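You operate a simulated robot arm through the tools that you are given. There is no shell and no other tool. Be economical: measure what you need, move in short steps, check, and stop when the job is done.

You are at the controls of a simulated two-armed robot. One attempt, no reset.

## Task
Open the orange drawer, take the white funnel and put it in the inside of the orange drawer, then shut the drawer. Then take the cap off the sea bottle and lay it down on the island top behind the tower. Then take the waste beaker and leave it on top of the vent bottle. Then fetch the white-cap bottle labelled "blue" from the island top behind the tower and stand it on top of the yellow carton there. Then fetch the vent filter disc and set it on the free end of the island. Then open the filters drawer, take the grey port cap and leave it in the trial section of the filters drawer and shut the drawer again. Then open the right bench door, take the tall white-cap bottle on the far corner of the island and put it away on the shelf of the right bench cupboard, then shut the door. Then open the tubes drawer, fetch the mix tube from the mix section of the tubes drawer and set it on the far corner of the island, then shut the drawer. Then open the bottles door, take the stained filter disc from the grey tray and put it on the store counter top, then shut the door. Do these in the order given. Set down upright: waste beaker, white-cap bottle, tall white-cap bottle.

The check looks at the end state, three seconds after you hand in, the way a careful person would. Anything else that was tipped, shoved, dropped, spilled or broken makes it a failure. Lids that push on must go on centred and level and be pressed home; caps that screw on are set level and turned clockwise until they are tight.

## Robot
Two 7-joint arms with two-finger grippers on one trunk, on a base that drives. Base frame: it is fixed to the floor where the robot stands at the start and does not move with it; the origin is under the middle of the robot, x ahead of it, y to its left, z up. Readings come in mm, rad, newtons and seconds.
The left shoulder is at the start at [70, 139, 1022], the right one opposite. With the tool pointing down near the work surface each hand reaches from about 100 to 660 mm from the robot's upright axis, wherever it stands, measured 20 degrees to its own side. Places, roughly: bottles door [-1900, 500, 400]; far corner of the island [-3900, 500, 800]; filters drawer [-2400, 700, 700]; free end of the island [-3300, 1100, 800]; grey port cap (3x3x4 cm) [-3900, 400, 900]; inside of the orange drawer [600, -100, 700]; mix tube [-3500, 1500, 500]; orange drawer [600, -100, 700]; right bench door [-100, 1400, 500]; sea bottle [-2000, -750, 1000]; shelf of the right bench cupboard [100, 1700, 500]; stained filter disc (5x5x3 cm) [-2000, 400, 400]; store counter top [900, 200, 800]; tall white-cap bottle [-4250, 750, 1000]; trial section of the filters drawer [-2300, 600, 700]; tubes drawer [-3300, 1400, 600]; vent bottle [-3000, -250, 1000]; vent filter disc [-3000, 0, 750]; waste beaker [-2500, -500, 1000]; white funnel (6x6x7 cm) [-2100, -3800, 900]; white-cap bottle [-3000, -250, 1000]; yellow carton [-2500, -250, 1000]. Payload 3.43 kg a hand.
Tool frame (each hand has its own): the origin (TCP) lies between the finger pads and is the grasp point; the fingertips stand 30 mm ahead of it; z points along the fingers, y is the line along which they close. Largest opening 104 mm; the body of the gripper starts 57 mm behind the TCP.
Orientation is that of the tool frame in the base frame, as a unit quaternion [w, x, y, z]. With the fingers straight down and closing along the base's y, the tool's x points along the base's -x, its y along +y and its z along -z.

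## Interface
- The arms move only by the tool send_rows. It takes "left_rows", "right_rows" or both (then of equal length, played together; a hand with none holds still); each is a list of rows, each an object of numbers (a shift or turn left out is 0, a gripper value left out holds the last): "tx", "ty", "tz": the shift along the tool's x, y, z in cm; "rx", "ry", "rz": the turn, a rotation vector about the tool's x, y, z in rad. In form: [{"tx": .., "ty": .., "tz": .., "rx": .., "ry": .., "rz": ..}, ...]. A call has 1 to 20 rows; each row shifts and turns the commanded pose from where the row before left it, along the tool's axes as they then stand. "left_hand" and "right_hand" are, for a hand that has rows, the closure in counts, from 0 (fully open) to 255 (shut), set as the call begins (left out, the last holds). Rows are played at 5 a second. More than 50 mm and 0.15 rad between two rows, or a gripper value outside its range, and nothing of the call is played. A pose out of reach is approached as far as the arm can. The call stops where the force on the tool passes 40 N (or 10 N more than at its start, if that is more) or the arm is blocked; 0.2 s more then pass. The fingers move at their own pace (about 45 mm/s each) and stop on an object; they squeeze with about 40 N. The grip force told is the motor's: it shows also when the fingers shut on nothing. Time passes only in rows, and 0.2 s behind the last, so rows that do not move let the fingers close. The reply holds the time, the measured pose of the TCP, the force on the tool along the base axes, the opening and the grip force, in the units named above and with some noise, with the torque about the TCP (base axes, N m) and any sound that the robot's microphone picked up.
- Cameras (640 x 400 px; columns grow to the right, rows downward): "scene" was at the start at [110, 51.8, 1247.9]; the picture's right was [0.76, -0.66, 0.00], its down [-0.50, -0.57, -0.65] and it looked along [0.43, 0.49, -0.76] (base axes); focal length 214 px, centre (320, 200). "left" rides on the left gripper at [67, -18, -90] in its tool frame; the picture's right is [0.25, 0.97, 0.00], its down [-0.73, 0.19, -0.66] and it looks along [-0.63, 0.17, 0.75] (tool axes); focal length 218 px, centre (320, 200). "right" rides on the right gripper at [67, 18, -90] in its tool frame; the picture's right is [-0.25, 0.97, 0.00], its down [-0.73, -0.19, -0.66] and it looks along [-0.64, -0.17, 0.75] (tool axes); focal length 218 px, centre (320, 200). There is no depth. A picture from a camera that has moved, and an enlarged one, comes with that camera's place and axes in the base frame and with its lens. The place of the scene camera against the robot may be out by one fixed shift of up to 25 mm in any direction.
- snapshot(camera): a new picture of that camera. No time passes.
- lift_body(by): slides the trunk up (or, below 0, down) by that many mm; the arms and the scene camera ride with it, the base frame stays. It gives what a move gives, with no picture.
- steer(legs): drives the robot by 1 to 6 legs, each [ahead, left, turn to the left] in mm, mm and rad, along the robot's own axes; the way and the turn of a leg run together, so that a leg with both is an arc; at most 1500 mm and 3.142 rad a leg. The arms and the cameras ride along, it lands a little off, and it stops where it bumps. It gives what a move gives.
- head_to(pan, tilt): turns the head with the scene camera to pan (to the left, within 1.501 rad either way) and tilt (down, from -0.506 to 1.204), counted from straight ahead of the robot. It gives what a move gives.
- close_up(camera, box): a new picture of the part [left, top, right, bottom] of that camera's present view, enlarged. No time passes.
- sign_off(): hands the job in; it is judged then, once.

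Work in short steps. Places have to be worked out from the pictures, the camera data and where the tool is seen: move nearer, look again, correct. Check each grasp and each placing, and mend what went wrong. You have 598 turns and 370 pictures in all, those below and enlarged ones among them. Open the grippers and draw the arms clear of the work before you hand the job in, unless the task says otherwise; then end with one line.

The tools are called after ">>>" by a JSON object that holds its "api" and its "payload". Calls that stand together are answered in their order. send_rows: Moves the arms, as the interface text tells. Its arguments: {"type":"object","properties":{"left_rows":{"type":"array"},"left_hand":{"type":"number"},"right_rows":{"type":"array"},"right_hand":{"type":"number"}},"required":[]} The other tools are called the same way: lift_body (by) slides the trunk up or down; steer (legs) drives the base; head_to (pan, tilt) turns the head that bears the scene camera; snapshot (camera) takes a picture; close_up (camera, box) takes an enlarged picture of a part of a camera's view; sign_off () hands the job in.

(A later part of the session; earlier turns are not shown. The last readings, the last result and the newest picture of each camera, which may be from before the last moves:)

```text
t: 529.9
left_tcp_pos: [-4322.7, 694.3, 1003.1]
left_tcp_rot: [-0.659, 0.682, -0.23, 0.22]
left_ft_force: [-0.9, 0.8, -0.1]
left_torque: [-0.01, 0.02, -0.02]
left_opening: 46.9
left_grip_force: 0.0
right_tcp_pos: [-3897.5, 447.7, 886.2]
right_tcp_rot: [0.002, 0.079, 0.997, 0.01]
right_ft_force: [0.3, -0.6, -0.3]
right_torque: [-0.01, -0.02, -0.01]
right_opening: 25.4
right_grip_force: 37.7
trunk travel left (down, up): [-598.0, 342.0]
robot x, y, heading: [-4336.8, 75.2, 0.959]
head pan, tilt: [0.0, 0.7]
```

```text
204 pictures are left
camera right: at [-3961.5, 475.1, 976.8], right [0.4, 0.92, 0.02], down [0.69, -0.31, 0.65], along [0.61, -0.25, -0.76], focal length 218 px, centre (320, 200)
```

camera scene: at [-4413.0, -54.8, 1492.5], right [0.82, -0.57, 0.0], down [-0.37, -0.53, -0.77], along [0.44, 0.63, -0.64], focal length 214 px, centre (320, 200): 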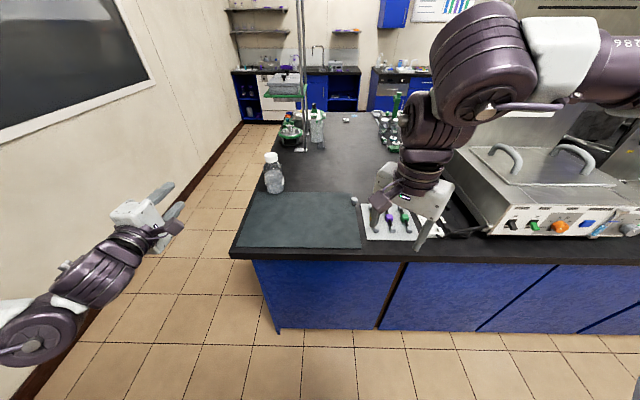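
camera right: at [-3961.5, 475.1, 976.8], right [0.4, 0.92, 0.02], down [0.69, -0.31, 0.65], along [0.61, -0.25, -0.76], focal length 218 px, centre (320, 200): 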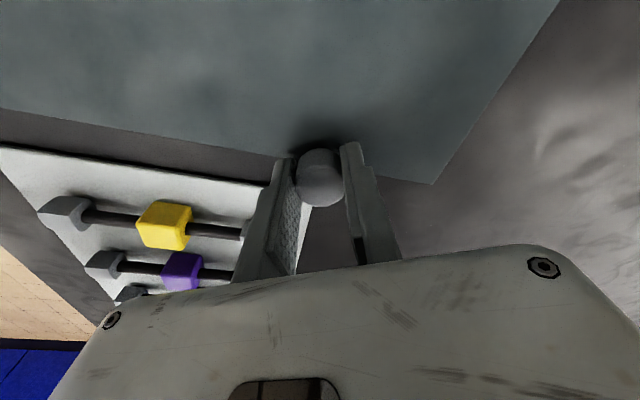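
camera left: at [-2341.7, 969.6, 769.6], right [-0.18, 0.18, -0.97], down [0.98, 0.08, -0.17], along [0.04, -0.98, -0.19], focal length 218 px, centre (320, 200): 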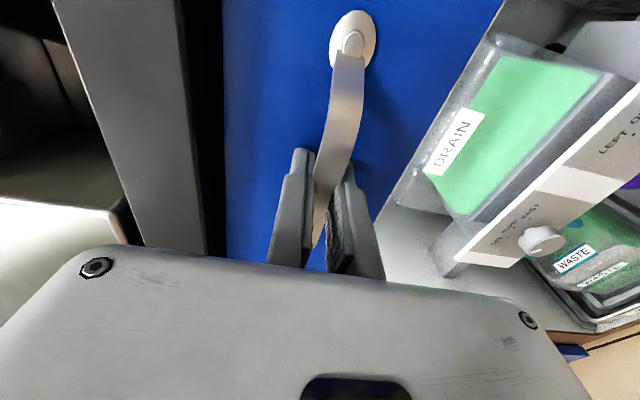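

Port cap held (25.4 mm). Raise and return the long way to the front of the filters drawer.

>>> {"api": "lift_body", "payload": {"by": 200}}

>>> {"api": "steer", "payload": {"legs": [[-310, 0, -0.015], [0, -1500, 0], [0, -1500, 0], [0, -260, 0], [1500, 0, 0], [1450, 0, 0]]}}

>>> {"api": "head_to", "payload": {"pan": 0.0, "tilt": 0.5}}

>>> {"api": "snapshot", "payload": {"camera": "scene"}}

```text
t: 532.1
left_tcp_pos: [-4324.3, 694.2, 1202.6]
left_tcp_rot: [-0.659, 0.681, -0.231, 0.22]
left_ft_force: [0.6, 0.1, 0.8]
left_torque: [0.0, 0.01, 0.01]
left_opening: 46.7
left_grip_force: 0.1
right_tcp_pos: [-3896.9, 447.8, 1086.4]
right_tcp_rot: [0.001, 0.078, 0.997, 0.01]
right_ft_force: [-0.3, 0.1, 0.0]
right_torque: [0.03, 0.0, 0.02]
right_opening: 25.0
right_grip_force: 40.1
trunk travel left (down, up): [-798.0, 142.0]
robot x, y, heading: [-4333.5, 76.6, 0.96]
head pan, tilt: [0.0, 0.7]
```

```text
t: 563.6
left_tcp_pos: [-51.1, 885.4, 1203.3]
left_tcp_rot: [-0.654, 0.675, -0.247, 0.237]
left_ft_force: [-0.4, 0.3, -0.6]
left_torque: [-0.02, -0.02, 0.0]
left_opening: 46.9
left_grip_force: 0.1
right_tcp_pos: [362.7, 617.0, 1087.3]
right_tcp_rot: [0.002, 0.102, 0.995, 0.011]
right_ft_force: [-0.6, -0.2, -0.1]
right_torque: [0.02, -0.03, 0.01]
right_opening: 25.0
right_grip_force: 39.8
trunk travel left (down, up): [-798.0, 142.0]
robot x, y, heading: [-91.5, 269.9, 0.908]
head pan, tilt: [0.0, 0.7]
```

```text
t: 564.3
left_tcp_pos: [-50.4, 884.5, 1202.7]
left_tcp_rot: [-0.653, 0.675, -0.248, 0.236]
left_ft_force: [-0.6, -0.5, -0.2]
left_torque: [-0.02, 0.03, -0.04]
left_opening: 47.1
left_grip_force: 0.0
right_tcp_pos: [363.0, 618.5, 1085.8]
right_tcp_rot: [0.003, 0.102, 0.995, 0.01]
right_ft_force: [-0.5, -0.3, -0.8]
right_torque: [0.0, -0.03, -0.02]
right_opening: 24.9
right_grip_force: 40.4
trunk travel left (down, up): [-798.0, 142.0]
robot x, y, heading: [-91.7, 264.9, 0.911]
head pan, tilt: [0.0, 0.499]
```

```text
203 pictures are left
camera scene: at [3.7, 370.6, 1560.1], right [0.79, -0.62, 0.0], down [-0.3, -0.38, -0.88], along [0.54, 0.69, -0.48], focal length 214 px, centre (320, 200)
```

scene: 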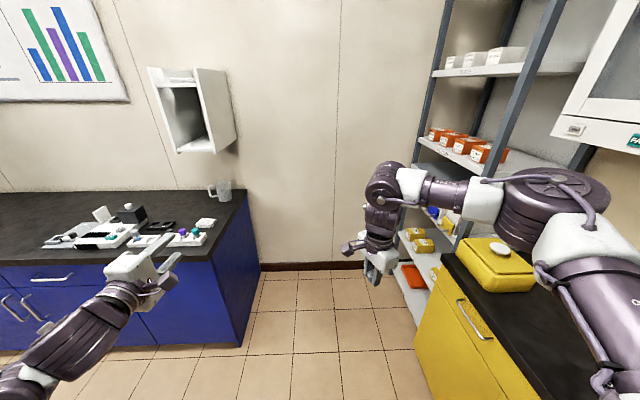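

Clear. Move left 300, turn around, and strafe back to the filters drawer.

>>> {"api": "steer", "payload": {"legs": [[60, 300, 0.03], [0, 0, 3.141], [0, -1500, 0], [0, -400, 0]]}}

>>> {"api": "head_to", "payload": {"pan": -0.3, "tilt": 0.7}}

>>> {"api": "snapshot", "payload": {"camera": "scene"}}

```text
t: 582.8
left_tcp_pos: [-1848.7, 948.9, 1202.0]
left_tcp_rot: [-0.213, 0.223, 0.684, -0.661]
left_ft_force: [0.6, 0.1, -0.1]
left_torque: [-0.03, -0.06, -0.01]
left_opening: 47.0
left_grip_force: 0.1
right_tcp_pos: [-2281.1, 1186.7, 1087.3]
right_tcp_rot: [0.009, 0.998, -0.067, -0.002]
right_ft_force: [0.3, -0.1, 0.4]
right_torque: [0.0, -0.01, 0.03]
right_opening: 25.0
right_grip_force: 39.7
trunk travel left (down, up): [-798.0, 142.0]
robot x, y, heading: [-1849.7, 1572.4, -2.168]
head pan, tilt: [0.0, 0.499]
```

```text
t: 583.6
left_tcp_pos: [-1851.6, 948.7, 1202.4]
left_tcp_rot: [-0.213, 0.223, 0.684, -0.661]
left_ft_force: [-0.3, 0.3, -0.5]
left_torque: [0.0, -0.03, 0.0]
left_opening: 46.9
left_grip_force: 0.1
right_tcp_pos: [-2280.8, 1188.2, 1085.8]
right_tcp_rot: [0.011, 0.998, -0.067, -0.001]
right_ft_force: [-0.6, 0.6, 0.1]
right_torque: [0.02, -0.03, 0.01]
right_opening: 25.1
right_grip_force: 40.0
trunk travel left (down, up): [-798.0, 142.0]
robot x, y, heading: [-1849.7, 1567.6, -2.162]
head pan, tilt: [-0.3, 0.7]
```

```text
202 pictures are left
camera scene: at [-1937.1, 1468.5, 1542.5], right [-0.63, 0.78, 0.0], down [0.5, 0.4, -0.77], along [-0.6, -0.48, -0.64], focal length 214 px, centre (320, 200)
```

scene: 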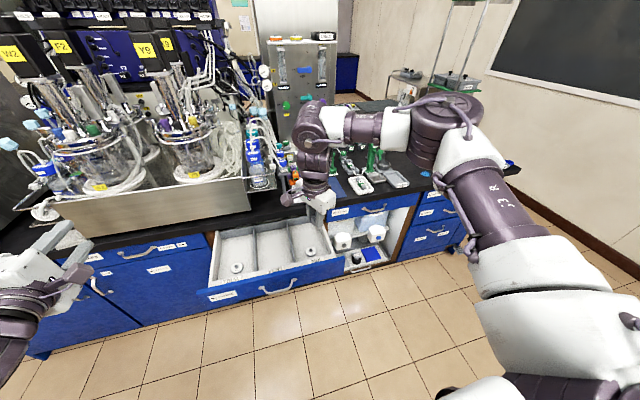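

The TRIAL section is clear behind its disc. I'll align the right hand over it using base moves, then lower.

>>> {"api": "steer", "payload": {"legs": [[0, 305, -0.03], [190, 0, 0]]}}

>>> {"api": "lift_body", "payload": {"by": -200}}

>>> {"api": "snapshot", "payload": {"camera": "right"}}

>>> {"api": "snapshot", "payload": {"camera": "scene"}}

```text
t: 586.9
left_tcp_pos: [-1727.5, 624.7, 1204.2]
left_tcp_rot: [-0.223, 0.232, 0.68, -0.659]
left_ft_force: [0.3, 1.0, -1.0]
left_torque: [0.02, 0.0, 0.0]
left_opening: 47.1
left_grip_force: 0.1
right_tcp_pos: [-2150.0, 873.9, 1088.9]
right_tcp_rot: [0.01, 0.997, -0.082, -0.002]
right_ft_force: [0.3, 0.1, -0.5]
right_torque: [-0.04, 0.02, 0.02]
right_opening: 24.8
right_grip_force: 39.8
trunk travel left (down, up): [-798.0, 142.0]
robot x, y, heading: [-1713.1, 1242.3, -2.193]
head pan, tilt: [-0.3, 0.7]
```

```text
t: 589.0
left_tcp_pos: [-1727.6, 622.8, 1002.3]
left_tcp_rot: [-0.223, 0.232, 0.68, -0.659]
left_ft_force: [-0.2, 0.4, -0.5]
left_torque: [0.01, 0.0, -0.01]
left_opening: 47.0
left_grip_force: 0.0
right_tcp_pos: [-2151.4, 871.7, 887.8]
right_tcp_rot: [0.01, 0.997, -0.082, -0.002]
right_ft_force: [-0.2, 0.4, -0.5]
right_torque: [-0.01, 0.02, 0.0]
right_opening: 24.8
right_grip_force: 40.3
trunk travel left (down, up): [-598.0, 342.0]
robot x, y, heading: [-1709.8, 1239.3, -2.193]
head pan, tilt: [-0.3, 0.7]
```

```text
201 pictures are left
camera right: at [-2088.2, 847.6, 977.1], right [-0.41, -0.91, 0.02], down [-0.69, 0.32, 0.65], along [-0.6, 0.25, -0.76], focal length 218 px, centre (320, 200)
```

right: 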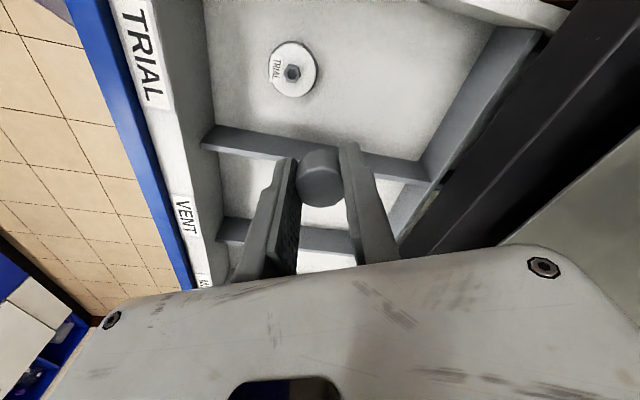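

```text
200 pictures are left
camera scene: at [-1799.2, 1143.3, 1342.5], right [-0.6, 0.8, 0.0], down [0.51, 0.39, -0.76], along [-0.61, -0.46, -0.64], focal length 214 px, centre (320, 200)
```

scene: 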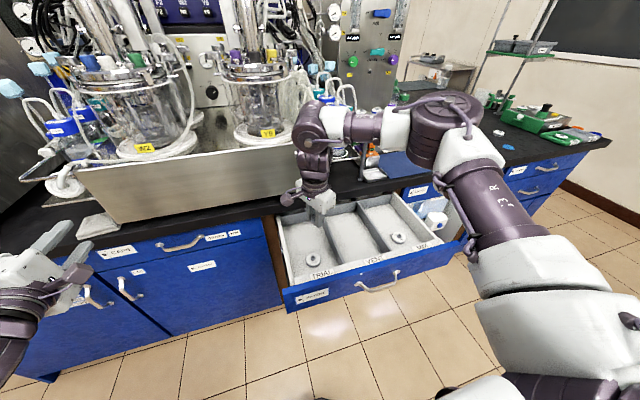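

The view shows straight below lies between disc and divider. I'll shift 38 mm left and 44 mm ahead, then lower into TRIAL.

>>> {"api": "steer", "payload": {"legs": [[44, 38, 0]]}}

>>> {"api": "lift_body", "payload": {"by": -100}}

>>> {"api": "snapshot", "payload": {"camera": "right"}}

```text
t: 590.0
left_tcp_pos: [-1722.2, 565.4, 1001.9]
left_tcp_rot: [-0.222, 0.233, 0.681, -0.658]
left_ft_force: [-0.2, 0.4, -0.2]
left_torque: [0.0, 0.05, -0.01]
left_opening: 47.0
left_grip_force: 0.0
right_tcp_pos: [-2147.7, 816.1, 886.9]
right_tcp_rot: [0.011, 0.997, -0.082, -0.002]
right_ft_force: [0.7, 0.2, -0.1]
right_torque: [0.0, 0.0, 0.0]
right_opening: 25.0
right_grip_force: 40.5
trunk travel left (down, up): [-598.0, 342.0]
robot x, y, heading: [-1705.4, 1185.7, -2.193]
head pan, tilt: [-0.3, 0.7]
```

```text
t: 591.3
left_tcp_pos: [-1722.4, 565.4, 902.7]
left_tcp_rot: [-0.223, 0.233, 0.68, -0.659]
left_ft_force: [-0.5, 0.7, 0.7]
left_torque: [0.0, 0.03, -0.01]
left_opening: 46.7
left_grip_force: 0.1
right_tcp_pos: [-2146.3, 814.8, 786.3]
right_tcp_rot: [0.01, 0.997, -0.082, -0.003]
right_ft_force: [0.1, 0.4, -0.4]
right_torque: [0.01, -0.01, -0.01]
right_opening: 24.6
right_grip_force: 40.4
trunk travel left (down, up): [-498.0, 442.0]
robot x, y, heading: [-1701.0, 1181.8, -2.196]
head pan, tilt: [-0.3, 0.7]
```

```text
199 pictures are left
camera right: at [-2082.7, 790.3, 877.3], right [-0.41, -0.91, 0.02], down [-0.69, 0.32, 0.65], along [-0.6, 0.25, -0.76], focal length 218 px, centre (320, 200)
```

right: 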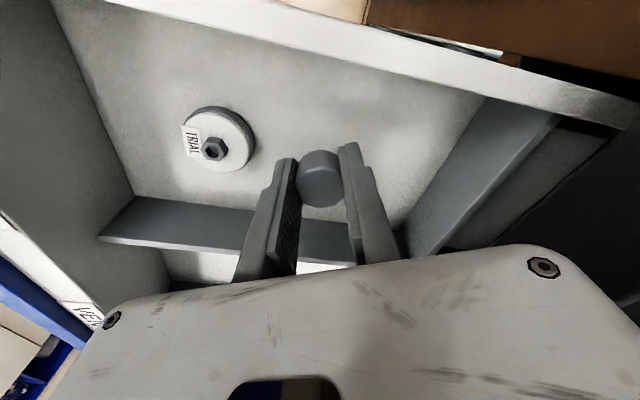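

Inside the TRIAL section and clear of the disc. Lower with the arm until contact.

>>> {"api": "send_rows", "payload": {"right_rows": [{"tz": 1.0}, {"tz": 1.0}, {"tz": 0.7}, {"tz": 0.5}, {"tz": 0.5}, {"tz": 0.5}, {"tz": 0.5}, {"tz": 0.5}, {"tz": 0.5}, {"tz": 0.5}]}}

```text
t: 593.2
left_tcp_pos: [-1721.7, 566.3, 903.7]
left_tcp_rot: [-0.223, 0.233, 0.68, -0.658]
left_ft_force: [0.1, 0.8, 0.0]
left_torque: [0.0, 0.03, 0.01]
left_opening: 47.1
left_grip_force: 0.2
right_tcp_pos: [-2147.3, 811.5, 739.9]
right_tcp_rot: [0.017, 0.996, -0.082, -0.002]
right_ft_force: [-1.9, -0.2, 23.7]
right_torque: [0.25, 0.05, 0.07]
right_opening: 24.7
right_grip_force: 39.8
trunk travel left (down, up): [-498.0, 442.0]
robot x, y, heading: [-1706.4, 1181.8, -2.192]
head pan, tilt: [-0.3, 0.7]
stopped in row 9 (right hand): the force on the tool passed its limit at 51 N (the readings are from after the stop); the commanded pose is now the measured one
```

Contact with the drawer floor. Ease up, release, and withdraw upward.

>>> {"api": "send_rows", "payload": {"right_rows": [{"tz": -0.3}, {}, {}, {"tz": -2}, {"tz": -3}, {"tz": -3}], "right_hand": 130}}

>>> {"api": "lift_body", "payload": {"by": 150}}

>>> {"api": "snapshot", "payload": {"camera": "right"}}

```text
t: 594.6
left_tcp_pos: [-1722.9, 565.7, 903.5]
left_tcp_rot: [-0.223, 0.232, 0.68, -0.659]
left_ft_force: [-0.2, 0.0, 0.4]
left_torque: [-0.05, -0.01, 0.01]
left_opening: 46.8
left_grip_force: 0.0
right_tcp_pos: [-2146.1, 814.0, 816.6]
right_tcp_rot: [0.011, 0.997, -0.082, -0.002]
right_ft_force: [0.0, -0.8, 0.7]
right_torque: [0.01, -0.02, 0.0]
right_opening: 50.6
right_grip_force: 0.0
trunk travel left (down, up): [-498.0, 442.0]
robot x, y, heading: [-1703.0, 1183.8, -2.196]
head pan, tilt: [-0.3, 0.7]
```

```text
t: 596.4
left_tcp_pos: [-1723.5, 564.8, 1053.3]
left_tcp_rot: [-0.223, 0.233, 0.68, -0.658]
left_ft_force: [-1.2, 0.7, 1.1]
left_torque: [-0.02, -0.02, 0.0]
left_opening: 46.8
left_grip_force: 0.1
right_tcp_pos: [-2146.1, 812.8, 968.5]
right_tcp_rot: [0.012, 0.997, -0.082, -0.001]
right_ft_force: [-0.4, -0.4, 0.0]
right_torque: [-0.01, 0.01, 0.01]
right_opening: 51.0
right_grip_force: 0.0
trunk travel left (down, up): [-648.0, 292.0]
robot x, y, heading: [-1705.6, 1187.3, -2.19]
head pan, tilt: [-0.3, 0.7]
```

```text
198 pictures are left
camera right: at [-2082.4, 788.9, 1058.2], right [-0.41, -0.91, 0.02], down [-0.69, 0.32, 0.65], along [-0.6, 0.25, -0.76], focal length 218 px, centre (320, 200)
```

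right: 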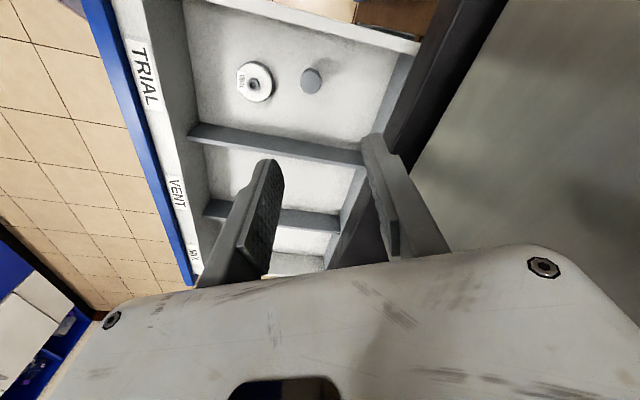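

The port cap stands in TRIAL. Now back off, retract the right hand, and line up the left hand to push the drawer shut.

>>> {"api": "steer", "payload": {"legs": [[-380, 0, 0], [0, -655, 0]]}}

>>> {"api": "send_rows", "payload": {"right_rows": [{"tx": 1.8, "ty": -3.6, "tz": -1.5}, {"tx": 1.8, "ty": -3.6, "tz": -1.5}, {"tx": 1.8, "ty": -3.6, "tz": -1.5}, {"tx": 1.8, "ty": -3.6, "tz": -1.5}, {"tx": 1.8, "ty": -3.6, "tz": -1.5}]}}

>>> {"api": "lift_body", "payload": {"by": -318}}

>>> {"api": "send_rows", "payload": {"left_rows": [{}, {}], "left_hand": 255}}

>>> {"api": "snapshot", "payload": {"camera": "left"}}

```text
t: 602.0
left_tcp_pos: [-2022.2, 1247.5, 1053.0]
left_tcp_rot: [-0.222, 0.232, 0.681, -0.658]
left_ft_force: [0.3, -0.1, 0.1]
left_torque: [0.02, 0.01, -0.01]
left_opening: 47.0
left_grip_force: 0.0
right_tcp_pos: [-2446.2, 1495.6, 967.1]
right_tcp_rot: [0.012, 0.997, -0.08, -0.002]
right_ft_force: [0.0, -0.1, 0.0]
right_torque: [0.01, -0.01, -0.01]
right_opening: 51.1
right_grip_force: 0.0
trunk travel left (down, up): [-648.0, 292.0]
robot x, y, heading: [-2006.7, 1870.3, -2.193]
head pan, tilt: [-0.3, 0.7]
```

```text
t: 603.2
left_tcp_pos: [-2021.6, 1248.4, 1053.4]
left_tcp_rot: [-0.223, 0.231, 0.68, -0.659]
left_ft_force: [0.6, -0.1, -0.5]
left_torque: [0.03, -0.02, 0.01]
left_opening: 46.7
left_grip_force: 0.0
right_tcp_pos: [-2328.3, 1663.3, 1038.4]
right_tcp_rot: [0.013, 0.997, -0.079, -0.002]
right_ft_force: [0.5, 1.0, 0.9]
right_torque: [0.02, -0.03, 0.02]
right_opening: 50.8
right_grip_force: 0.0
trunk travel left (down, up): [-648.0, 292.0]
robot x, y, heading: [-2008.4, 1864.7, -2.191]
head pan, tilt: [-0.3, 0.7]
```

```text
t: 606.3
left_tcp_pos: [-2021.8, 1249.0, 735.0]
left_tcp_rot: [-0.222, 0.232, 0.681, -0.658]
left_ft_force: [-0.6, -0.3, 0.2]
left_torque: [-0.05, 0.0, 0.01]
left_opening: 46.7
left_grip_force: 0.1
right_tcp_pos: [-2330.0, 1661.2, 720.9]
right_tcp_rot: [0.013, 0.997, -0.08, 0.0]
right_ft_force: [0.5, -0.6, 0.2]
right_torque: [-0.02, 0.0, 0.02]
right_opening: 50.9
right_grip_force: 0.0
trunk travel left (down, up): [-330.0, 610.0]
robot x, y, heading: [-2004.9, 1866.5, -2.19]
head pan, tilt: [-0.3, 0.7]
```

```text
t: 606.9
left_tcp_pos: [-2023.2, 1247.3, 734.2]
left_tcp_rot: [-0.222, 0.233, 0.681, -0.658]
left_ft_force: [0.8, -0.5, 0.6]
left_torque: [-0.03, -0.03, 0.01]
left_opening: 0.4
left_grip_force: 6.2
right_tcp_pos: [-2328.4, 1660.5, 719.2]
right_tcp_rot: [0.012, 0.997, -0.08, -0.001]
right_ft_force: [-0.5, 0.3, 0.2]
right_torque: [0.0, 0.0, -0.02]
right_opening: 51.0
right_grip_force: 0.0
trunk travel left (down, up): [-330.0, 610.0]
robot x, y, heading: [-2009.6, 1868.9, -2.194]
head pan, tilt: [-0.3, 0.7]
```

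```text
197 pictures are left
camera left: at [-2022.4, 1361.9, 755.7], right [-0.18, 0.18, -0.97], down [0.98, 0.08, -0.17], along [0.05, -0.98, -0.19], focal length 218 px, centre (320, 200)
```

left: 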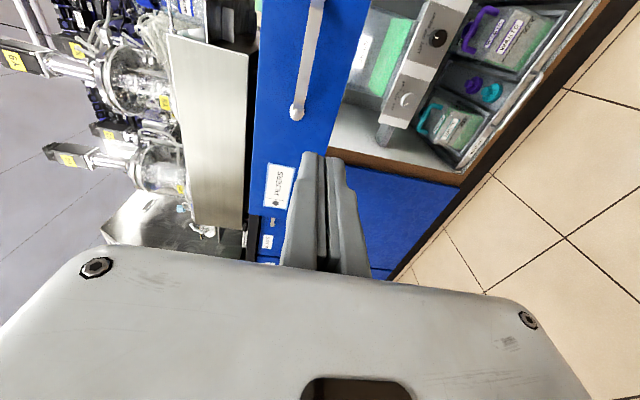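

Aligned below the bar. Shift right 30, lower 6 mm, and push with the base.

>>> {"api": "lift_body", "payload": {"by": -6}}

>>> {"api": "steer", "payload": {"legs": [[150, -30, 0], [250, 0, 0]]}}

>>> {"api": "snapshot", "payload": {"camera": "left"}}

```text
t: 607.5
left_tcp_pos: [-2022.1, 1247.7, 728.1]
left_tcp_rot: [-0.222, 0.232, 0.681, -0.658]
left_ft_force: [-0.7, 0.0, 0.2]
left_torque: [0.03, 0.0, 0.03]
left_opening: 0.2
left_grip_force: 35.0
right_tcp_pos: [-2327.8, 1661.2, 714.6]
right_tcp_rot: [0.014, 0.997, -0.081, -0.001]
right_ft_force: [0.5, 0.0, -0.4]
right_torque: [-0.01, -0.02, -0.03]
right_opening: 50.8
right_grip_force: 0.1
trunk travel left (down, up): [-324.0, 616.0]
robot x, y, heading: [-2007.8, 1868.6, -2.191]
head pan, tilt: [-0.3, 0.7]
```

```text
t: 610.3
left_tcp_pos: [-2278.0, 939.3, 728.9]
left_tcp_rot: [-0.221, 0.23, 0.682, -0.658]
left_ft_force: [0.5, -0.7, 0.2]
left_torque: [-0.02, 0.0, 0.03]
left_opening: 0.2
left_grip_force: 34.7
right_tcp_pos: [-2584.8, 1352.2, 714.3]
right_tcp_rot: [0.012, 0.997, -0.079, -0.002]
right_ft_force: [0.3, 1.5, 0.2]
right_torque: [-0.03, 0.0, -0.02]
right_opening: 50.9
right_grip_force: 0.2
trunk travel left (down, up): [-324.0, 616.0]
robot x, y, heading: [-2263.8, 1561.2, -2.19]
head pan, tilt: [-0.3, 0.7]
```

```text
196 pictures are left
camera left: at [-2278.2, 1053.4, 749.3], right [-0.18, 0.18, -0.97], down [0.98, 0.08, -0.16], along [0.05, -0.98, -0.19], focal length 218 px, centre (320, 200)
```

left: 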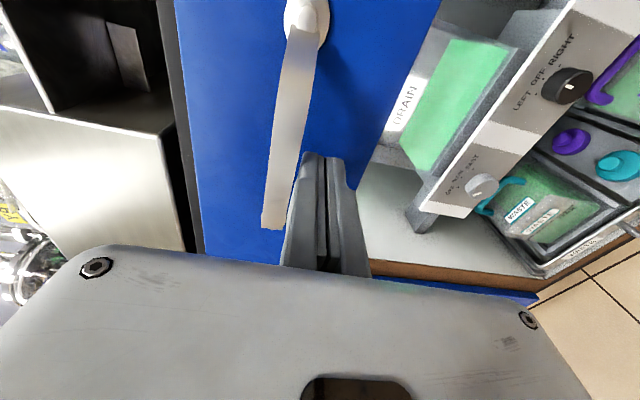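

The drawer is closing. Push the last ~100 mm.

>>> {"api": "steer", "payload": {"legs": [[70, 0, 0]]}}

>>> {"api": "steer", "payload": {"legs": [[45, 0, 0]]}}

>>> {"api": "snapshot", "payload": {"camera": "left"}}

```text
t: 611.3
left_tcp_pos: [-2319.7, 881.3, 727.5]
left_tcp_rot: [-0.221, 0.232, 0.681, -0.658]
left_ft_force: [-0.1, -0.2, 0.2]
left_torque: [0.01, 0.02, -0.02]
left_opening: 0.1
left_grip_force: 34.8
right_tcp_pos: [-2626.1, 1292.6, 714.5]
right_tcp_rot: [0.012, 0.997, -0.08, -0.001]
right_ft_force: [-0.8, -0.9, -0.8]
right_torque: [0.03, 0.02, -0.03]
right_opening: 50.7
right_grip_force: 0.0
trunk travel left (down, up): [-324.0, 616.0]
robot x, y, heading: [-2301.3, 1500.3, -2.189]
head pan, tilt: [-0.3, 0.7]
```

```text
t: 612.3
left_tcp_pos: [-2340.0, 851.5, 728.5]
left_tcp_rot: [-0.222, 0.229, 0.683, -0.657]
left_ft_force: [0.5, 0.4, -0.4]
left_torque: [0.0, 0.02, -0.01]
left_opening: 0.0
left_grip_force: 34.4
right_tcp_pos: [-2649.9, 1259.0, 714.7]
right_tcp_rot: [0.012, 0.997, -0.077, -0.001]
right_ft_force: [-0.1, 0.5, 0.6]
right_torque: [0.03, -0.02, 0.02]
right_opening: 51.1
right_grip_force: 0.1
trunk travel left (down, up): [-324.0, 616.0]
robot x, y, heading: [-2333.8, 1467.1, -2.186]
head pan, tilt: [-0.3, 0.7]
stopped in leg 1: the force on the tool passed its limit at 170 N (the readings are from after the stop); the commanded pose is now the measured one
```

```text
195 pictures are left
camera left: at [-2340.6, 964.5, 749.5], right [-0.18, 0.18, -0.97], down [0.98, 0.09, -0.17], along [0.05, -0.98, -0.2], focal length 218 px, centre (320, 200)
```

left: 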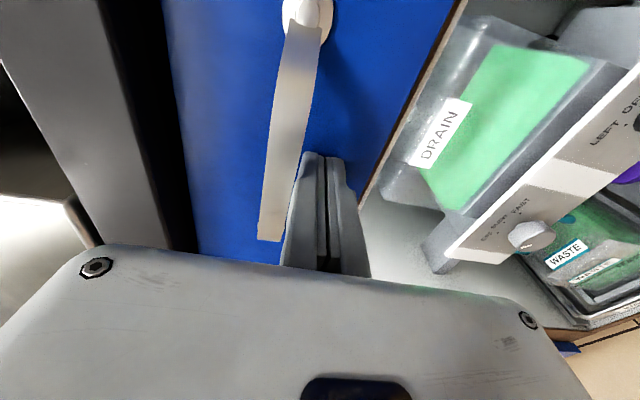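

The drawer hit its stop — shut. Next is the right bench door; back off, raise, drive there and turn to face it.

>>> {"api": "steer", "payload": {"legs": [[-300, 0, 0]]}}

>>> {"api": "lift_body", "payload": {"by": 300}}

>>> {"api": "snapshot", "payload": {"camera": "scene"}}

>>> {"api": "steer", "payload": {"legs": [[-60, 0, 0], [0, 1500, 0], [0, 250, 0], [0, 0, 3.135]]}}

>>> {"api": "head_to", "payload": {"pan": 0.0, "tilt": 0.6}}

>>> {"api": "snapshot", "payload": {"camera": "scene"}}

```text
t: 614.4
left_tcp_pos: [-2163.1, 1101.2, 728.1]
left_tcp_rot: [-0.223, 0.229, 0.682, -0.657]
left_ft_force: [-0.8, -0.3, 0.6]
left_torque: [0.02, -0.01, 0.0]
left_opening: 0.0
left_grip_force: 34.3
right_tcp_pos: [-2471.3, 1510.9, 714.6]
right_tcp_rot: [0.012, 0.997, -0.079, -0.002]
right_ft_force: [0.0, -0.5, 0.0]
right_torque: [0.02, 0.01, 0.01]
right_opening: 51.1
right_grip_force: 0.0
trunk travel left (down, up): [-324.0, 616.0]
robot x, y, heading: [-2149.5, 1719.2, -2.185]
head pan, tilt: [-0.3, 0.7]
```

```text
t: 617.4
left_tcp_pos: [-2163.2, 1100.7, 1026.3]
left_tcp_rot: [-0.221, 0.23, 0.683, -0.657]
left_ft_force: [-0.7, 0.6, -0.6]
left_torque: [-0.02, -0.01, -0.01]
left_opening: 0.0
left_grip_force: 34.4
right_tcp_pos: [-2473.2, 1510.1, 1013.7]
right_tcp_rot: [0.013, 0.997, -0.078, -0.001]
right_ft_force: [0.4, 0.9, 0.4]
right_torque: [0.03, -0.01, -0.01]
right_opening: 51.2
right_grip_force: 0.2
trunk travel left (down, up): [-624.0, 316.0]
robot x, y, heading: [-2148.6, 1720.5, -2.181]
head pan, tilt: [-0.3, 0.7]
```

```text
194 pictures are left
camera scene: at [-2239.6, 1618.8, 1368.4], right [-0.61, 0.79, 0.0], down [0.51, 0.39, -0.76], along [-0.61, -0.47, -0.64], focal length 214 px, centre (320, 200)
```

scene: 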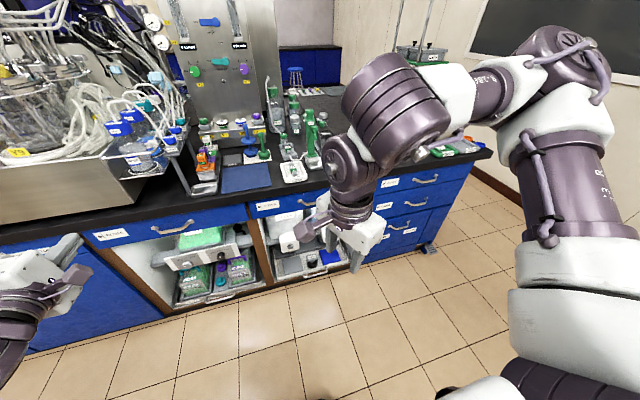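

```text
t: 634.1
left_tcp_pos: [-648.5, 1399.9, 1027.5]
left_tcp_rot: [-0.657, 0.682, -0.231, 0.223]
left_ft_force: [-0.3, 1.1, -0.4]
left_torque: [-0.01, 0.01, 0.0]
left_opening: 0.1
left_grip_force: 34.9
right_tcp_pos: [-340.3, 989.7, 1014.1]
right_tcp_rot: [0.001, 0.081, 0.997, 0.013]
right_ft_force: [-0.6, 0.0, 0.2]
right_torque: [-0.03, -0.02, 0.01]
right_opening: 51.0
right_grip_force: 0.0
trunk travel left (down, up): [-624.0, 316.0]
robot x, y, heading: [-662.2, 783.2, 0.954]
head pan, tilt: [-0.3, 0.7]
```

```text
t: 634.9
left_tcp_pos: [-648.0, 1400.2, 1028.0]
left_tcp_rot: [-0.656, 0.683, -0.231, 0.223]
left_ft_force: [-0.2, -0.4, -0.2]
left_torque: [0.01, 0.0, 0.0]
left_opening: 0.0
left_grip_force: 34.9
right_tcp_pos: [-340.8, 990.7, 1015.1]
right_tcp_rot: [0.002, 0.08, 0.997, 0.012]
right_ft_force: [-1.1, -0.4, 0.2]
right_torque: [0.0, -0.05, 0.02]
right_opening: 51.1
right_grip_force: 0.1
trunk travel left (down, up): [-624.0, 316.0]
robot x, y, heading: [-663.6, 780.7, 0.95]
head pan, tilt: [0.0, 0.6]
```

```text
193 pictures are left
camera scene: at [-572.0, 888.6, 1377.1], right [0.81, -0.58, 0.0], down [-0.33, -0.46, -0.82], along [0.48, 0.67, -0.57], focal length 214 px, centre (320, 200)
```

scene: 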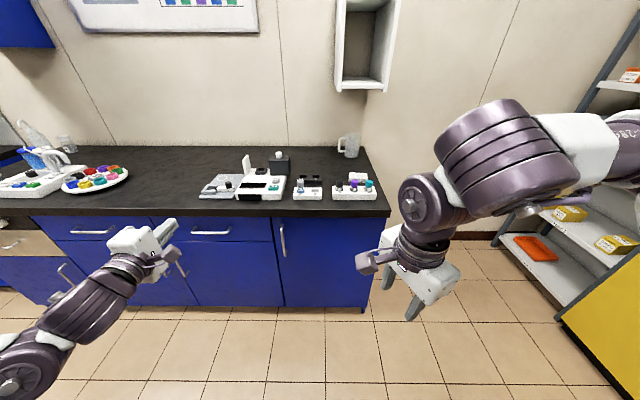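

The filters drawer is flush. Ahead is the right bench door with a vertical handle on its left edge. I'll roll the left hand so its fingers close horizontally, camera on top.

>>> {"api": "send_rows", "payload": {"left_rows": [{"rz": -0.1428}, {"rz": -0.1428}, {"rz": -0.1428}, {"rz": -0.1428}, {"rz": -0.1428}, {"rz": -0.1428}, {"rz": -0.1428}, {"rz": -0.1428}, {"rz": -0.1428}, {"rz": -0.1428}, {"rz": -0.1428}], "left_hand": 120}}

>>> {"api": "snapshot", "payload": {"camera": "left"}}

```text
t: 637.3
left_tcp_pos: [-661.7, 1383.8, 1003.8]
left_tcp_rot: [-0.55, 0.723, -0.009, 0.418]
left_ft_force: [-0.2, 1.3, 0.1]
left_torque: [0.01, -0.01, -0.03]
left_opening: 55.1
left_grip_force: 0.1
left hand out of reach, approached as far as the arm can: row 4, 5, 6, 7, 8, 9, 10, 11
right_tcp_pos: [-339.9, 990.5, 1013.2]
right_tcp_rot: [0.001, 0.08, 0.997, 0.012]
right_ft_force: [-0.2, -0.9, -0.6]
right_torque: [0.04, 0.02, -0.01]
right_opening: 51.0
right_grip_force: 0.1
trunk travel left (down, up): [-624.0, 316.0]
robot x, y, heading: [-660.1, 782.9, 0.95]
head pan, tilt: [0.0, 0.6]
```

```text
192 pictures are left
camera left: at [-682.7, 1289.6, 1061.8], right [0.6, -0.5, -0.63], down [-0.79, -0.25, -0.56], along [0.12, 0.83, -0.55], focal length 218 px, centre (320, 200)
```

left: 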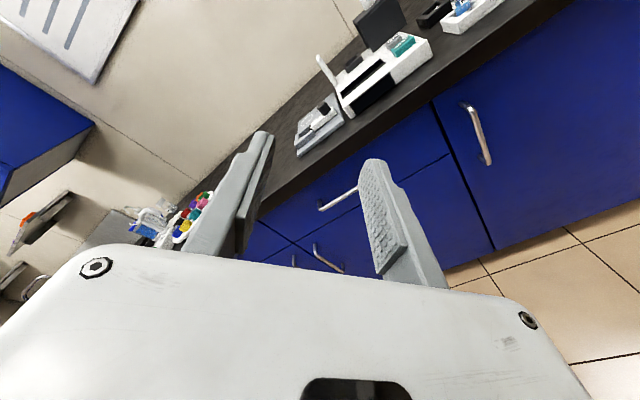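

Rolling that way hits a joint limit, so I'll roll the other way instead (camera below).

>>> {"api": "send_rows", "payload": {"left_rows": [{"rz": 0.147}, {"rz": 0.147}, {"rz": 0.147}, {"rz": 0.147}, {"rz": 0.147}, {"rz": 0.147}, {"rz": 0.147}, {"rz": 0.147}, {"rz": 0.147}, {"rz": 0.147}, {"rz": 0.147}, {"rz": 0.147}, {"rz": 0.147}, {"rz": 0.147}, {"rz": 0.147}]}}

>>> {"api": "snapshot", "payload": {"camera": "left"}}

```text
t: 640.5
left_tcp_pos: [-662.1, 1382.3, 1004.5]
left_tcp_rot: [0.621, -0.317, 0.65, 0.303]
left_ft_force: [-0.9, 1.2, 0.0]
left_torque: [-0.03, 0.01, 0.0]
left_opening: 55.0
left_grip_force: 0.0
right_tcp_pos: [-341.5, 991.2, 1013.6]
right_tcp_rot: [0.002, 0.08, 0.997, 0.012]
right_ft_force: [0.1, 0.5, -0.3]
right_torque: [0.01, 0.02, 0.03]
right_opening: 50.9
right_grip_force: 0.0
trunk travel left (down, up): [-624.0, 316.0]
robot x, y, heading: [-661.7, 786.0, 0.952]
head pan, tilt: [0.0, 0.6]
```

```text
191 pictures are left
camera left: at [-706.3, 1300.7, 941.6], right [-0.77, 0.59, -0.25], down [-0.53, -0.37, 0.76], along [0.35, 0.72, 0.6], focal length 218 px, centre (320, 200)
```

left: 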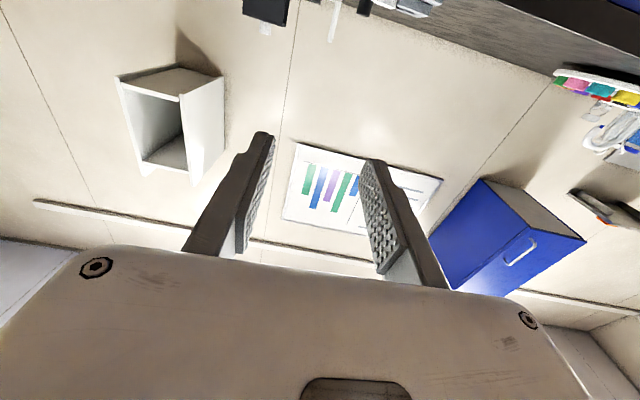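

The bar is at u≈-1162, v≈1060, z 576–746. I'll lower to z≈650, line up, and approach with fingers open around it.

>>> {"api": "lift_body", "payload": {"by": -354}}

>>> {"api": "steer", "payload": {"legs": [[0, -181, 0], [230, 0, 0]]}}

>>> {"api": "snapshot", "payload": {"camera": "left"}}

>>> {"api": "snapshot", "payload": {"camera": "scene"}}

```text
t: 643.9
left_tcp_pos: [-662.0, 1381.8, 650.6]
left_tcp_rot: [0.621, -0.318, 0.65, 0.302]
left_ft_force: [0.2, -0.1, 0.0]
left_torque: [-0.01, -0.01, -0.03]
left_opening: 55.1
left_grip_force: 0.0
right_tcp_pos: [-340.2, 989.6, 660.6]
right_tcp_rot: [0.001, 0.081, 0.997, 0.012]
right_ft_force: [-0.1, 0.6, -0.2]
right_torque: [-0.01, 0.05, 0.02]
right_opening: 50.8
right_grip_force: 0.0
trunk travel left (down, up): [-270.0, 670.0]
robot x, y, heading: [-659.3, 783.3, 0.956]
head pan, tilt: [0.0, 0.6]
```

```text
t: 646.8
left_tcp_pos: [-379.1, 1466.1, 649.7]
left_tcp_rot: [0.621, -0.317, 0.651, 0.3]
left_ft_force: [0.3, 0.5, -0.4]
left_torque: [0.02, -0.03, -0.03]
left_opening: 55.1
left_grip_force: 0.1
right_tcp_pos: [-59.4, 1073.4, 659.3]
right_tcp_rot: [0.0, 0.081, 0.997, 0.011]
right_ft_force: [0.3, -0.3, -1.0]
right_torque: [-0.04, 0.01, -0.04]
right_opening: 50.8
right_grip_force: 0.1
trunk travel left (down, up): [-270.0, 670.0]
robot x, y, heading: [-383.2, 865.3, 0.945]
head pan, tilt: [0.0, 0.6]
```

```text
190 pictures are left
camera left: at [-422.6, 1385.1, 587.3], right [-0.77, 0.59, -0.26], down [-0.54, -0.37, 0.76], along [0.35, 0.72, 0.6], focal length 218 px, centre (320, 200)
```

left: 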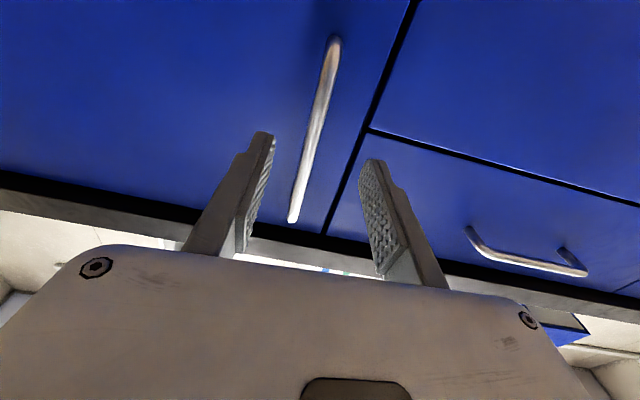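

```text
189 pictures are left
camera scene: at [-290.2, 972.8, 1023.0], right [0.81, -0.58, 0.0], down [-0.33, -0.46, -0.82], along [0.48, 0.67, -0.57], focal length 214 px, centre (320, 200)
```

scene: 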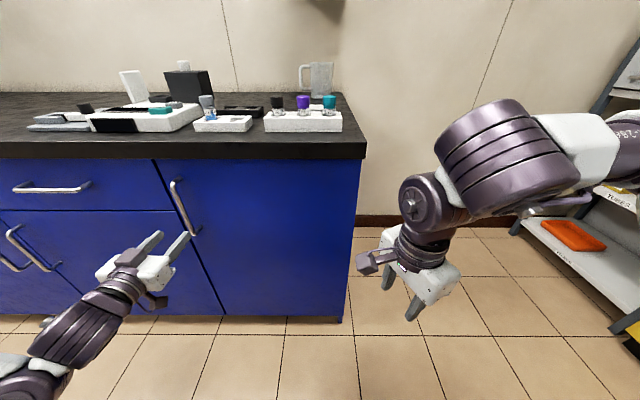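

The bar is centred within ~4 mm, ~95 mm ahead. Advance 85 mm and close.

>>> {"api": "steer", "payload": {"legs": [[82, -4, 0]]}}

>>> {"api": "snapshot", "payload": {"camera": "left"}}

```text
t: 647.9
left_tcp_pos: [-327.2, 1531.2, 649.4]
left_tcp_rot: [0.622, -0.317, 0.65, 0.3]
left_ft_force: [-6.2, -6.2, -2.8]
left_torque: [-0.07, -0.09, 0.4]
left_opening: 53.5
left_grip_force: 0.0
right_tcp_pos: [-5.6, 1138.1, 659.6]
right_tcp_rot: [0.002, 0.083, 0.996, 0.012]
right_ft_force: [0.3, -0.8, -0.8]
right_torque: [0.03, 0.04, 0.01]
right_opening: 51.0
right_grip_force: 0.2
trunk travel left (down, up): [-270.0, 670.0]
robot x, y, heading: [-330.1, 932.3, 0.948]
head pan, tilt: [0.0, 0.6]
```

```text
188 pictures are left
camera left: at [-370.8, 1449.6, 587.5], right [-0.77, 0.59, -0.26], down [-0.54, -0.37, 0.76], along [0.35, 0.72, 0.6], focal length 218 px, centre (320, 200)
```

left: 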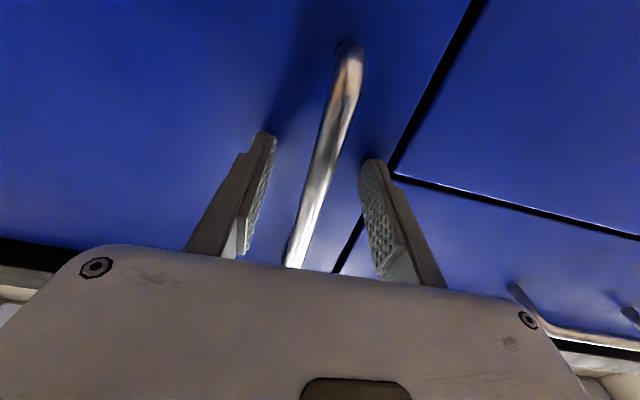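

The bar is between the fingers and the tips touch the face. Close.

>>> {"api": "send_rows", "payload": {"left_rows": [{}, {}, {}, {}], "left_hand": 255}}

```text
t: 648.9
left_tcp_pos: [-323.1, 1531.1, 648.9]
left_tcp_rot: [0.621, -0.315, 0.653, 0.299]
left_ft_force: [14.7, -9.4, -3.9]
left_torque: [0.12, -0.07, 0.05]
left_opening: 11.6
left_grip_force: 41.6
right_tcp_pos: [-3.6, 1137.1, 660.0]
right_tcp_rot: [0.001, 0.083, 0.996, 0.012]
right_ft_force: [0.2, -0.4, 0.0]
right_torque: [0.0, 0.05, 0.03]
right_opening: 51.0
right_grip_force: 0.0
trunk travel left (down, up): [-270.0, 670.0]
robot x, y, heading: [-325.8, 931.3, 0.942]
head pan, tilt: [0.0, 0.6]
```

Handle gripped. The hinge is ~122 mm right and 542 mm ahead, so I'll drive an arc about it in two small legs.

>>> {"api": "steer", "payload": {"legs": [[-30, -135, 0.25]]}}

>>> {"api": "snapshot", "payload": {"camera": "scene"}}

```text
t: 650.3
left_tcp_pos: [-369.1, 1420.4, 650.2]
left_tcp_rot: [0.58, -0.392, 0.609, 0.373]
left_ft_force: [3.0, -1.2, 3.2]
left_torque: [-0.63, 0.31, -0.01]
left_opening: 11.6
left_grip_force: 44.7
right_tcp_pos: [35.4, 1120.7, 660.6]
right_tcp_rot: [0.0, -0.042, 0.999, 0.012]
right_ft_force: [1.1, 0.1, 0.9]
right_torque: [0.01, 0.01, 0.0]
right_opening: 50.8
right_grip_force: 0.0
trunk travel left (down, up): [-270.0, 670.0]
robot x, y, heading: [-224.1, 839.0, 1.197]
head pan, tilt: [0.0, 0.6]
stopped in leg 1: the force on the tool passed its limit at 40 N (the readings are from after the stop); the commanded pose is now the measured one
```

```text
187 pictures are left
camera scene: at [-166.5, 963.2, 1023.3], right [0.93, -0.36, 0.0], down [-0.21, -0.53, -0.83], along [0.3, 0.77, -0.56], focal length 214 px, centre (320, 200)
```

scene: 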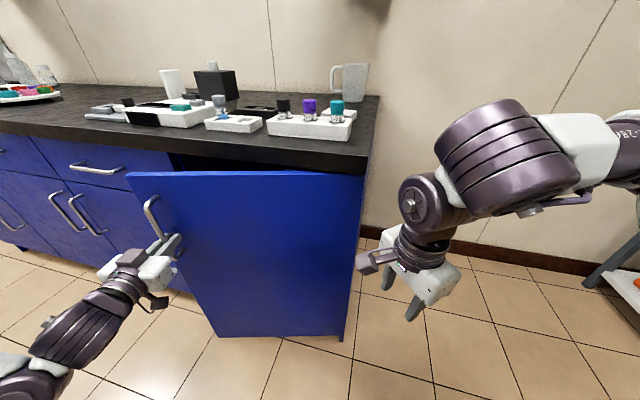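

The door is opening. Continue the arc.

>>> {"api": "steer", "payload": {"legs": [[-30, -130, 0.25]]}}

>>> {"api": "steer", "payload": {"legs": [[-30, -130, 0.25]]}}

>>> {"api": "snapshot", "payload": {"camera": "scene"}}

```text
t: 651.9
left_tcp_pos: [-384.3, 1307.1, 650.0]
left_tcp_rot: [0.531, -0.461, 0.559, 0.439]
left_ft_force: [2.1, 0.4, 2.8]
left_torque: [-0.75, 0.07, 0.07]
left_opening: 11.7
left_grip_force: 45.0
right_tcp_pos: [78.0, 1113.5, 659.3]
right_tcp_rot: [-0.002, -0.167, 0.986, 0.013]
right_ft_force: [-0.2, 0.5, 0.6]
right_torque: [0.01, 0.0, -0.01]
right_opening: 51.1
right_grip_force: 0.1
trunk travel left (down, up): [-270.0, 670.0]
robot x, y, heading: [-109.1, 781.3, 1.448]
head pan, tilt: [0.0, 0.6]
stopped in leg 1: the force on the tool passed its limit at 44 N (the readings are from after the stop); the commanded pose is now the measured one
```

```text
t: 653.5
left_tcp_pos: [-369.6, 1193.9, 650.1]
left_tcp_rot: [-0.475, 0.524, -0.503, -0.497]
left_ft_force: [1.3, 1.0, 2.1]
left_torque: [-0.63, -0.15, 0.08]
left_opening: 11.4
left_grip_force: 45.0
right_tcp_pos: [121.1, 1120.1, 660.1]
right_tcp_rot: [-0.003, -0.286, 0.958, 0.012]
right_ft_force: [0.2, -0.3, -0.2]
right_torque: [0.02, 0.0, -0.02]
right_opening: 50.9
right_grip_force: 0.0
trunk travel left (down, up): [-270.0, 670.0]
robot x, y, heading: [23.0, 746.4, 1.692]
head pan, tilt: [0.0, 0.6]
stopped in leg 1: the force on the tool passed its limit at 44 N (the readings are from after the stop); the commanded pose is now the measured one
```

```text
186 pictures are left
camera scene: at [16.6, 880.8, 1023.2], right [0.99, 0.12, 0.0], down [0.07, -0.56, -0.83], along [-0.1, 0.82, -0.56], focal length 214 px, centre (320, 200)
```

scene: 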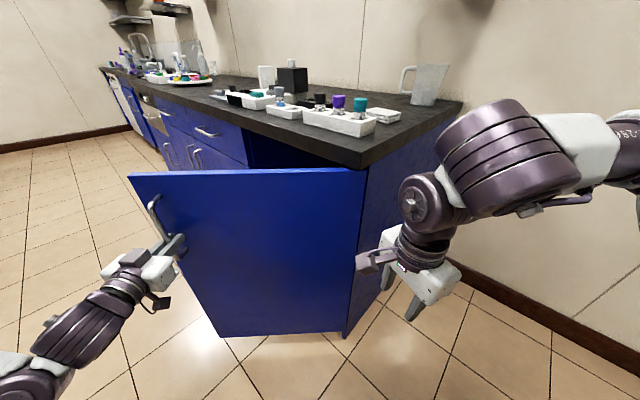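

About 43° open. Continue to roughly 85°.

>>> {"api": "steer", "payload": {"legs": [[-30, -130, 0.25]]}}

>>> {"api": "steer", "payload": {"legs": [[-30, -130, 0.25]]}}

>>> {"api": "steer", "payload": {"legs": [[-30, -130, 0.25]]}}

>>> {"api": "snapshot", "payload": {"camera": "scene"}}

```text
t: 654.8
left_tcp_pos: [-332.9, 1100.9, 650.5]
left_tcp_rot: [-0.423, 0.571, -0.447, -0.543]
left_ft_force: [2.3, 1.4, 0.4]
left_torque: [-0.47, -0.35, 0.05]
left_opening: 11.4
left_grip_force: 45.1
right_tcp_pos: [157.7, 1133.2, 659.9]
right_tcp_rot: [-0.004, -0.389, 0.921, 0.012]
right_ft_force: [-0.2, 0.4, -0.3]
right_torque: [-0.01, -0.03, 0.0]
right_opening: 51.1
right_grip_force: 0.1
trunk travel left (down, up): [-270.0, 670.0]
robot x, y, heading: [142.3, 753.9, 1.914]
head pan, tilt: [0.0, 0.6]
stopped in leg 1: the force on the tool passed its limit at 42 N (the readings are from after the stop); the commanded pose is now the measured one
```

```text
t: 656.1
left_tcp_pos: [-280.2, 1024.4, 650.2]
left_tcp_rot: [-0.368, 0.612, -0.391, -0.58]
left_ft_force: [3.0, 3.2, -1.0]
left_torque: [-0.43, -0.41, 0.03]
left_opening: 11.4
left_grip_force: 45.2
right_tcp_pos: [190.6, 1152.3, 660.5]
right_tcp_rot: [-0.005, -0.481, 0.877, 0.01]
right_ft_force: [-1.1, -1.1, -0.4]
right_torque: [-0.01, -0.05, -0.01]
right_opening: 50.5
right_grip_force: 0.0
trunk travel left (down, up): [-270.0, 670.0]
robot x, y, heading: [253.2, 773.9, 2.112]
head pan, tilt: [0.0, 0.6]
stopped in leg 1: the force on the tool passed its limit at 42 N (the readings are from after the stop); the commanded pose is now the measured one
```

```text
t: 657.2
left_tcp_pos: [-233.3, 977.6, 649.9]
left_tcp_rot: [-0.329, 0.637, -0.35, -0.603]
left_ft_force: [1.9, 2.3, -4.5]
left_torque: [-0.23, -0.35, 0.08]
left_opening: 11.8
left_grip_force: 45.0
right_tcp_pos: [209.8, 1169.8, 660.6]
right_tcp_rot: [-0.007, -0.543, 0.84, 0.011]
right_ft_force: [0.8, -0.6, 0.6]
right_torque: [0.0, -0.01, -0.04]
right_opening: 51.1
right_grip_force: 0.0
trunk travel left (down, up): [-270.0, 670.0]
robot x, y, heading: [328.7, 807.5, 2.26]
head pan, tilt: [0.0, 0.6]
stopped in leg 1: the force on the tool passed its limit at 43 N (the readings are from after the stop); the commanded pose is now the measured one
```

```text
185 pictures are left
camera scene: at [247.3, 906.5, 1023.1], right [0.77, 0.63, 0.0], down [0.36, -0.44, -0.82], along [-0.52, 0.64, -0.57], focal length 214 px, centre (320, 200)
```

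scene: 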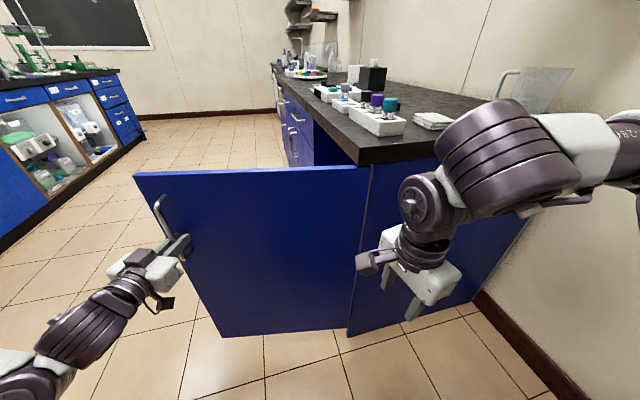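

75° open. One more nudge, then release and back away.

>>> {"api": "steer", "payload": {"legs": [[-30, -130, 0.25]]}}

>>> {"api": "send_rows", "payload": {"left_rows": [{}, {}, {"tz": -2.5}, {"tz": -3}, {"tz": -3}], "left_hand": 120}}

>>> {"api": "steer", "payload": {"legs": [[-200, 0, 0]]}}

>>> {"api": "snapshot", "payload": {"camera": "scene"}}

```text
t: 658.2
left_tcp_pos: [-198.1, 950.2, 649.9]
left_tcp_rot: [-0.301, 0.652, -0.321, -0.618]
left_ft_force: [3.0, 3.2, -4.7]
left_torque: [-0.04, -0.3, 0.09]
left_opening: 11.4
left_grip_force: 45.1
right_tcp_pos: [222.1, 1183.9, 659.8]
right_tcp_rot: [-0.006, -0.586, 0.81, 0.009]
right_ft_force: [-0.5, -0.3, 0.0]
right_torque: [0.03, -0.01, -0.02]
right_opening: 51.2
right_grip_force: 0.2
trunk travel left (down, up): [-270.0, 670.0]
robot x, y, heading: [375.1, 836.5, 2.36]
head pan, tilt: [0.0, 0.6]
stopped in leg 1: the force on the tool passed its limit at 45 N (the readings are from after the stop); the commanded pose is now the measured one
```

```text
t: 659.4
left_tcp_pos: [-177.5, 888.3, 629.1]
left_tcp_rot: [-0.301, 0.651, -0.321, -0.619]
left_ft_force: [-0.9, 0.1, 0.4]
left_torque: [0.0, 0.02, 0.04]
left_opening: 54.7
left_grip_force: 0.1
left hand out of reach, approached as far as the arm can: row 3, 4, 5
right_tcp_pos: [220.9, 1184.3, 661.6]
right_tcp_rot: [-0.007, -0.586, 0.81, 0.01]
right_ft_force: [1.0, 0.4, -0.5]
right_torque: [-0.02, -0.02, -0.01]
right_opening: 51.1
right_grip_force: 0.1
trunk travel left (down, up): [-270.0, 670.0]
robot x, y, heading: [373.9, 834.5, 2.364]
head pan, tilt: [0.0, 0.6]
```

```text
t: 661.0
left_tcp_pos: [-33.7, 746.8, 629.5]
left_tcp_rot: [-0.301, 0.651, -0.32, -0.619]
left_ft_force: [0.6, 0.1, -0.3]
left_torque: [0.03, -0.01, -0.02]
left_opening: 55.0
left_grip_force: 0.0
right_tcp_pos: [365.4, 1042.9, 659.8]
right_tcp_rot: [-0.007, -0.586, 0.81, 0.01]
right_ft_force: [0.1, -0.4, -0.2]
right_torque: [0.02, -0.01, 0.02]
right_opening: 51.1
right_grip_force: 0.1
trunk travel left (down, up): [-270.0, 670.0]
robot x, y, heading: [522.9, 688.3, 2.364]
head pan, tilt: [0.0, 0.6]
```

```text
184 pictures are left
camera scene: at [429.5, 783.0, 1023.2], right [0.7, 0.71, 0.0], down [0.4, -0.4, -0.83], along [-0.59, 0.58, -0.56], focal length 214 px, centre (320, 200)
```

scene: 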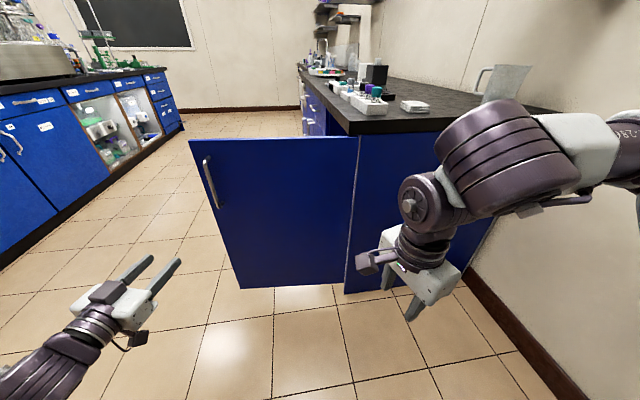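

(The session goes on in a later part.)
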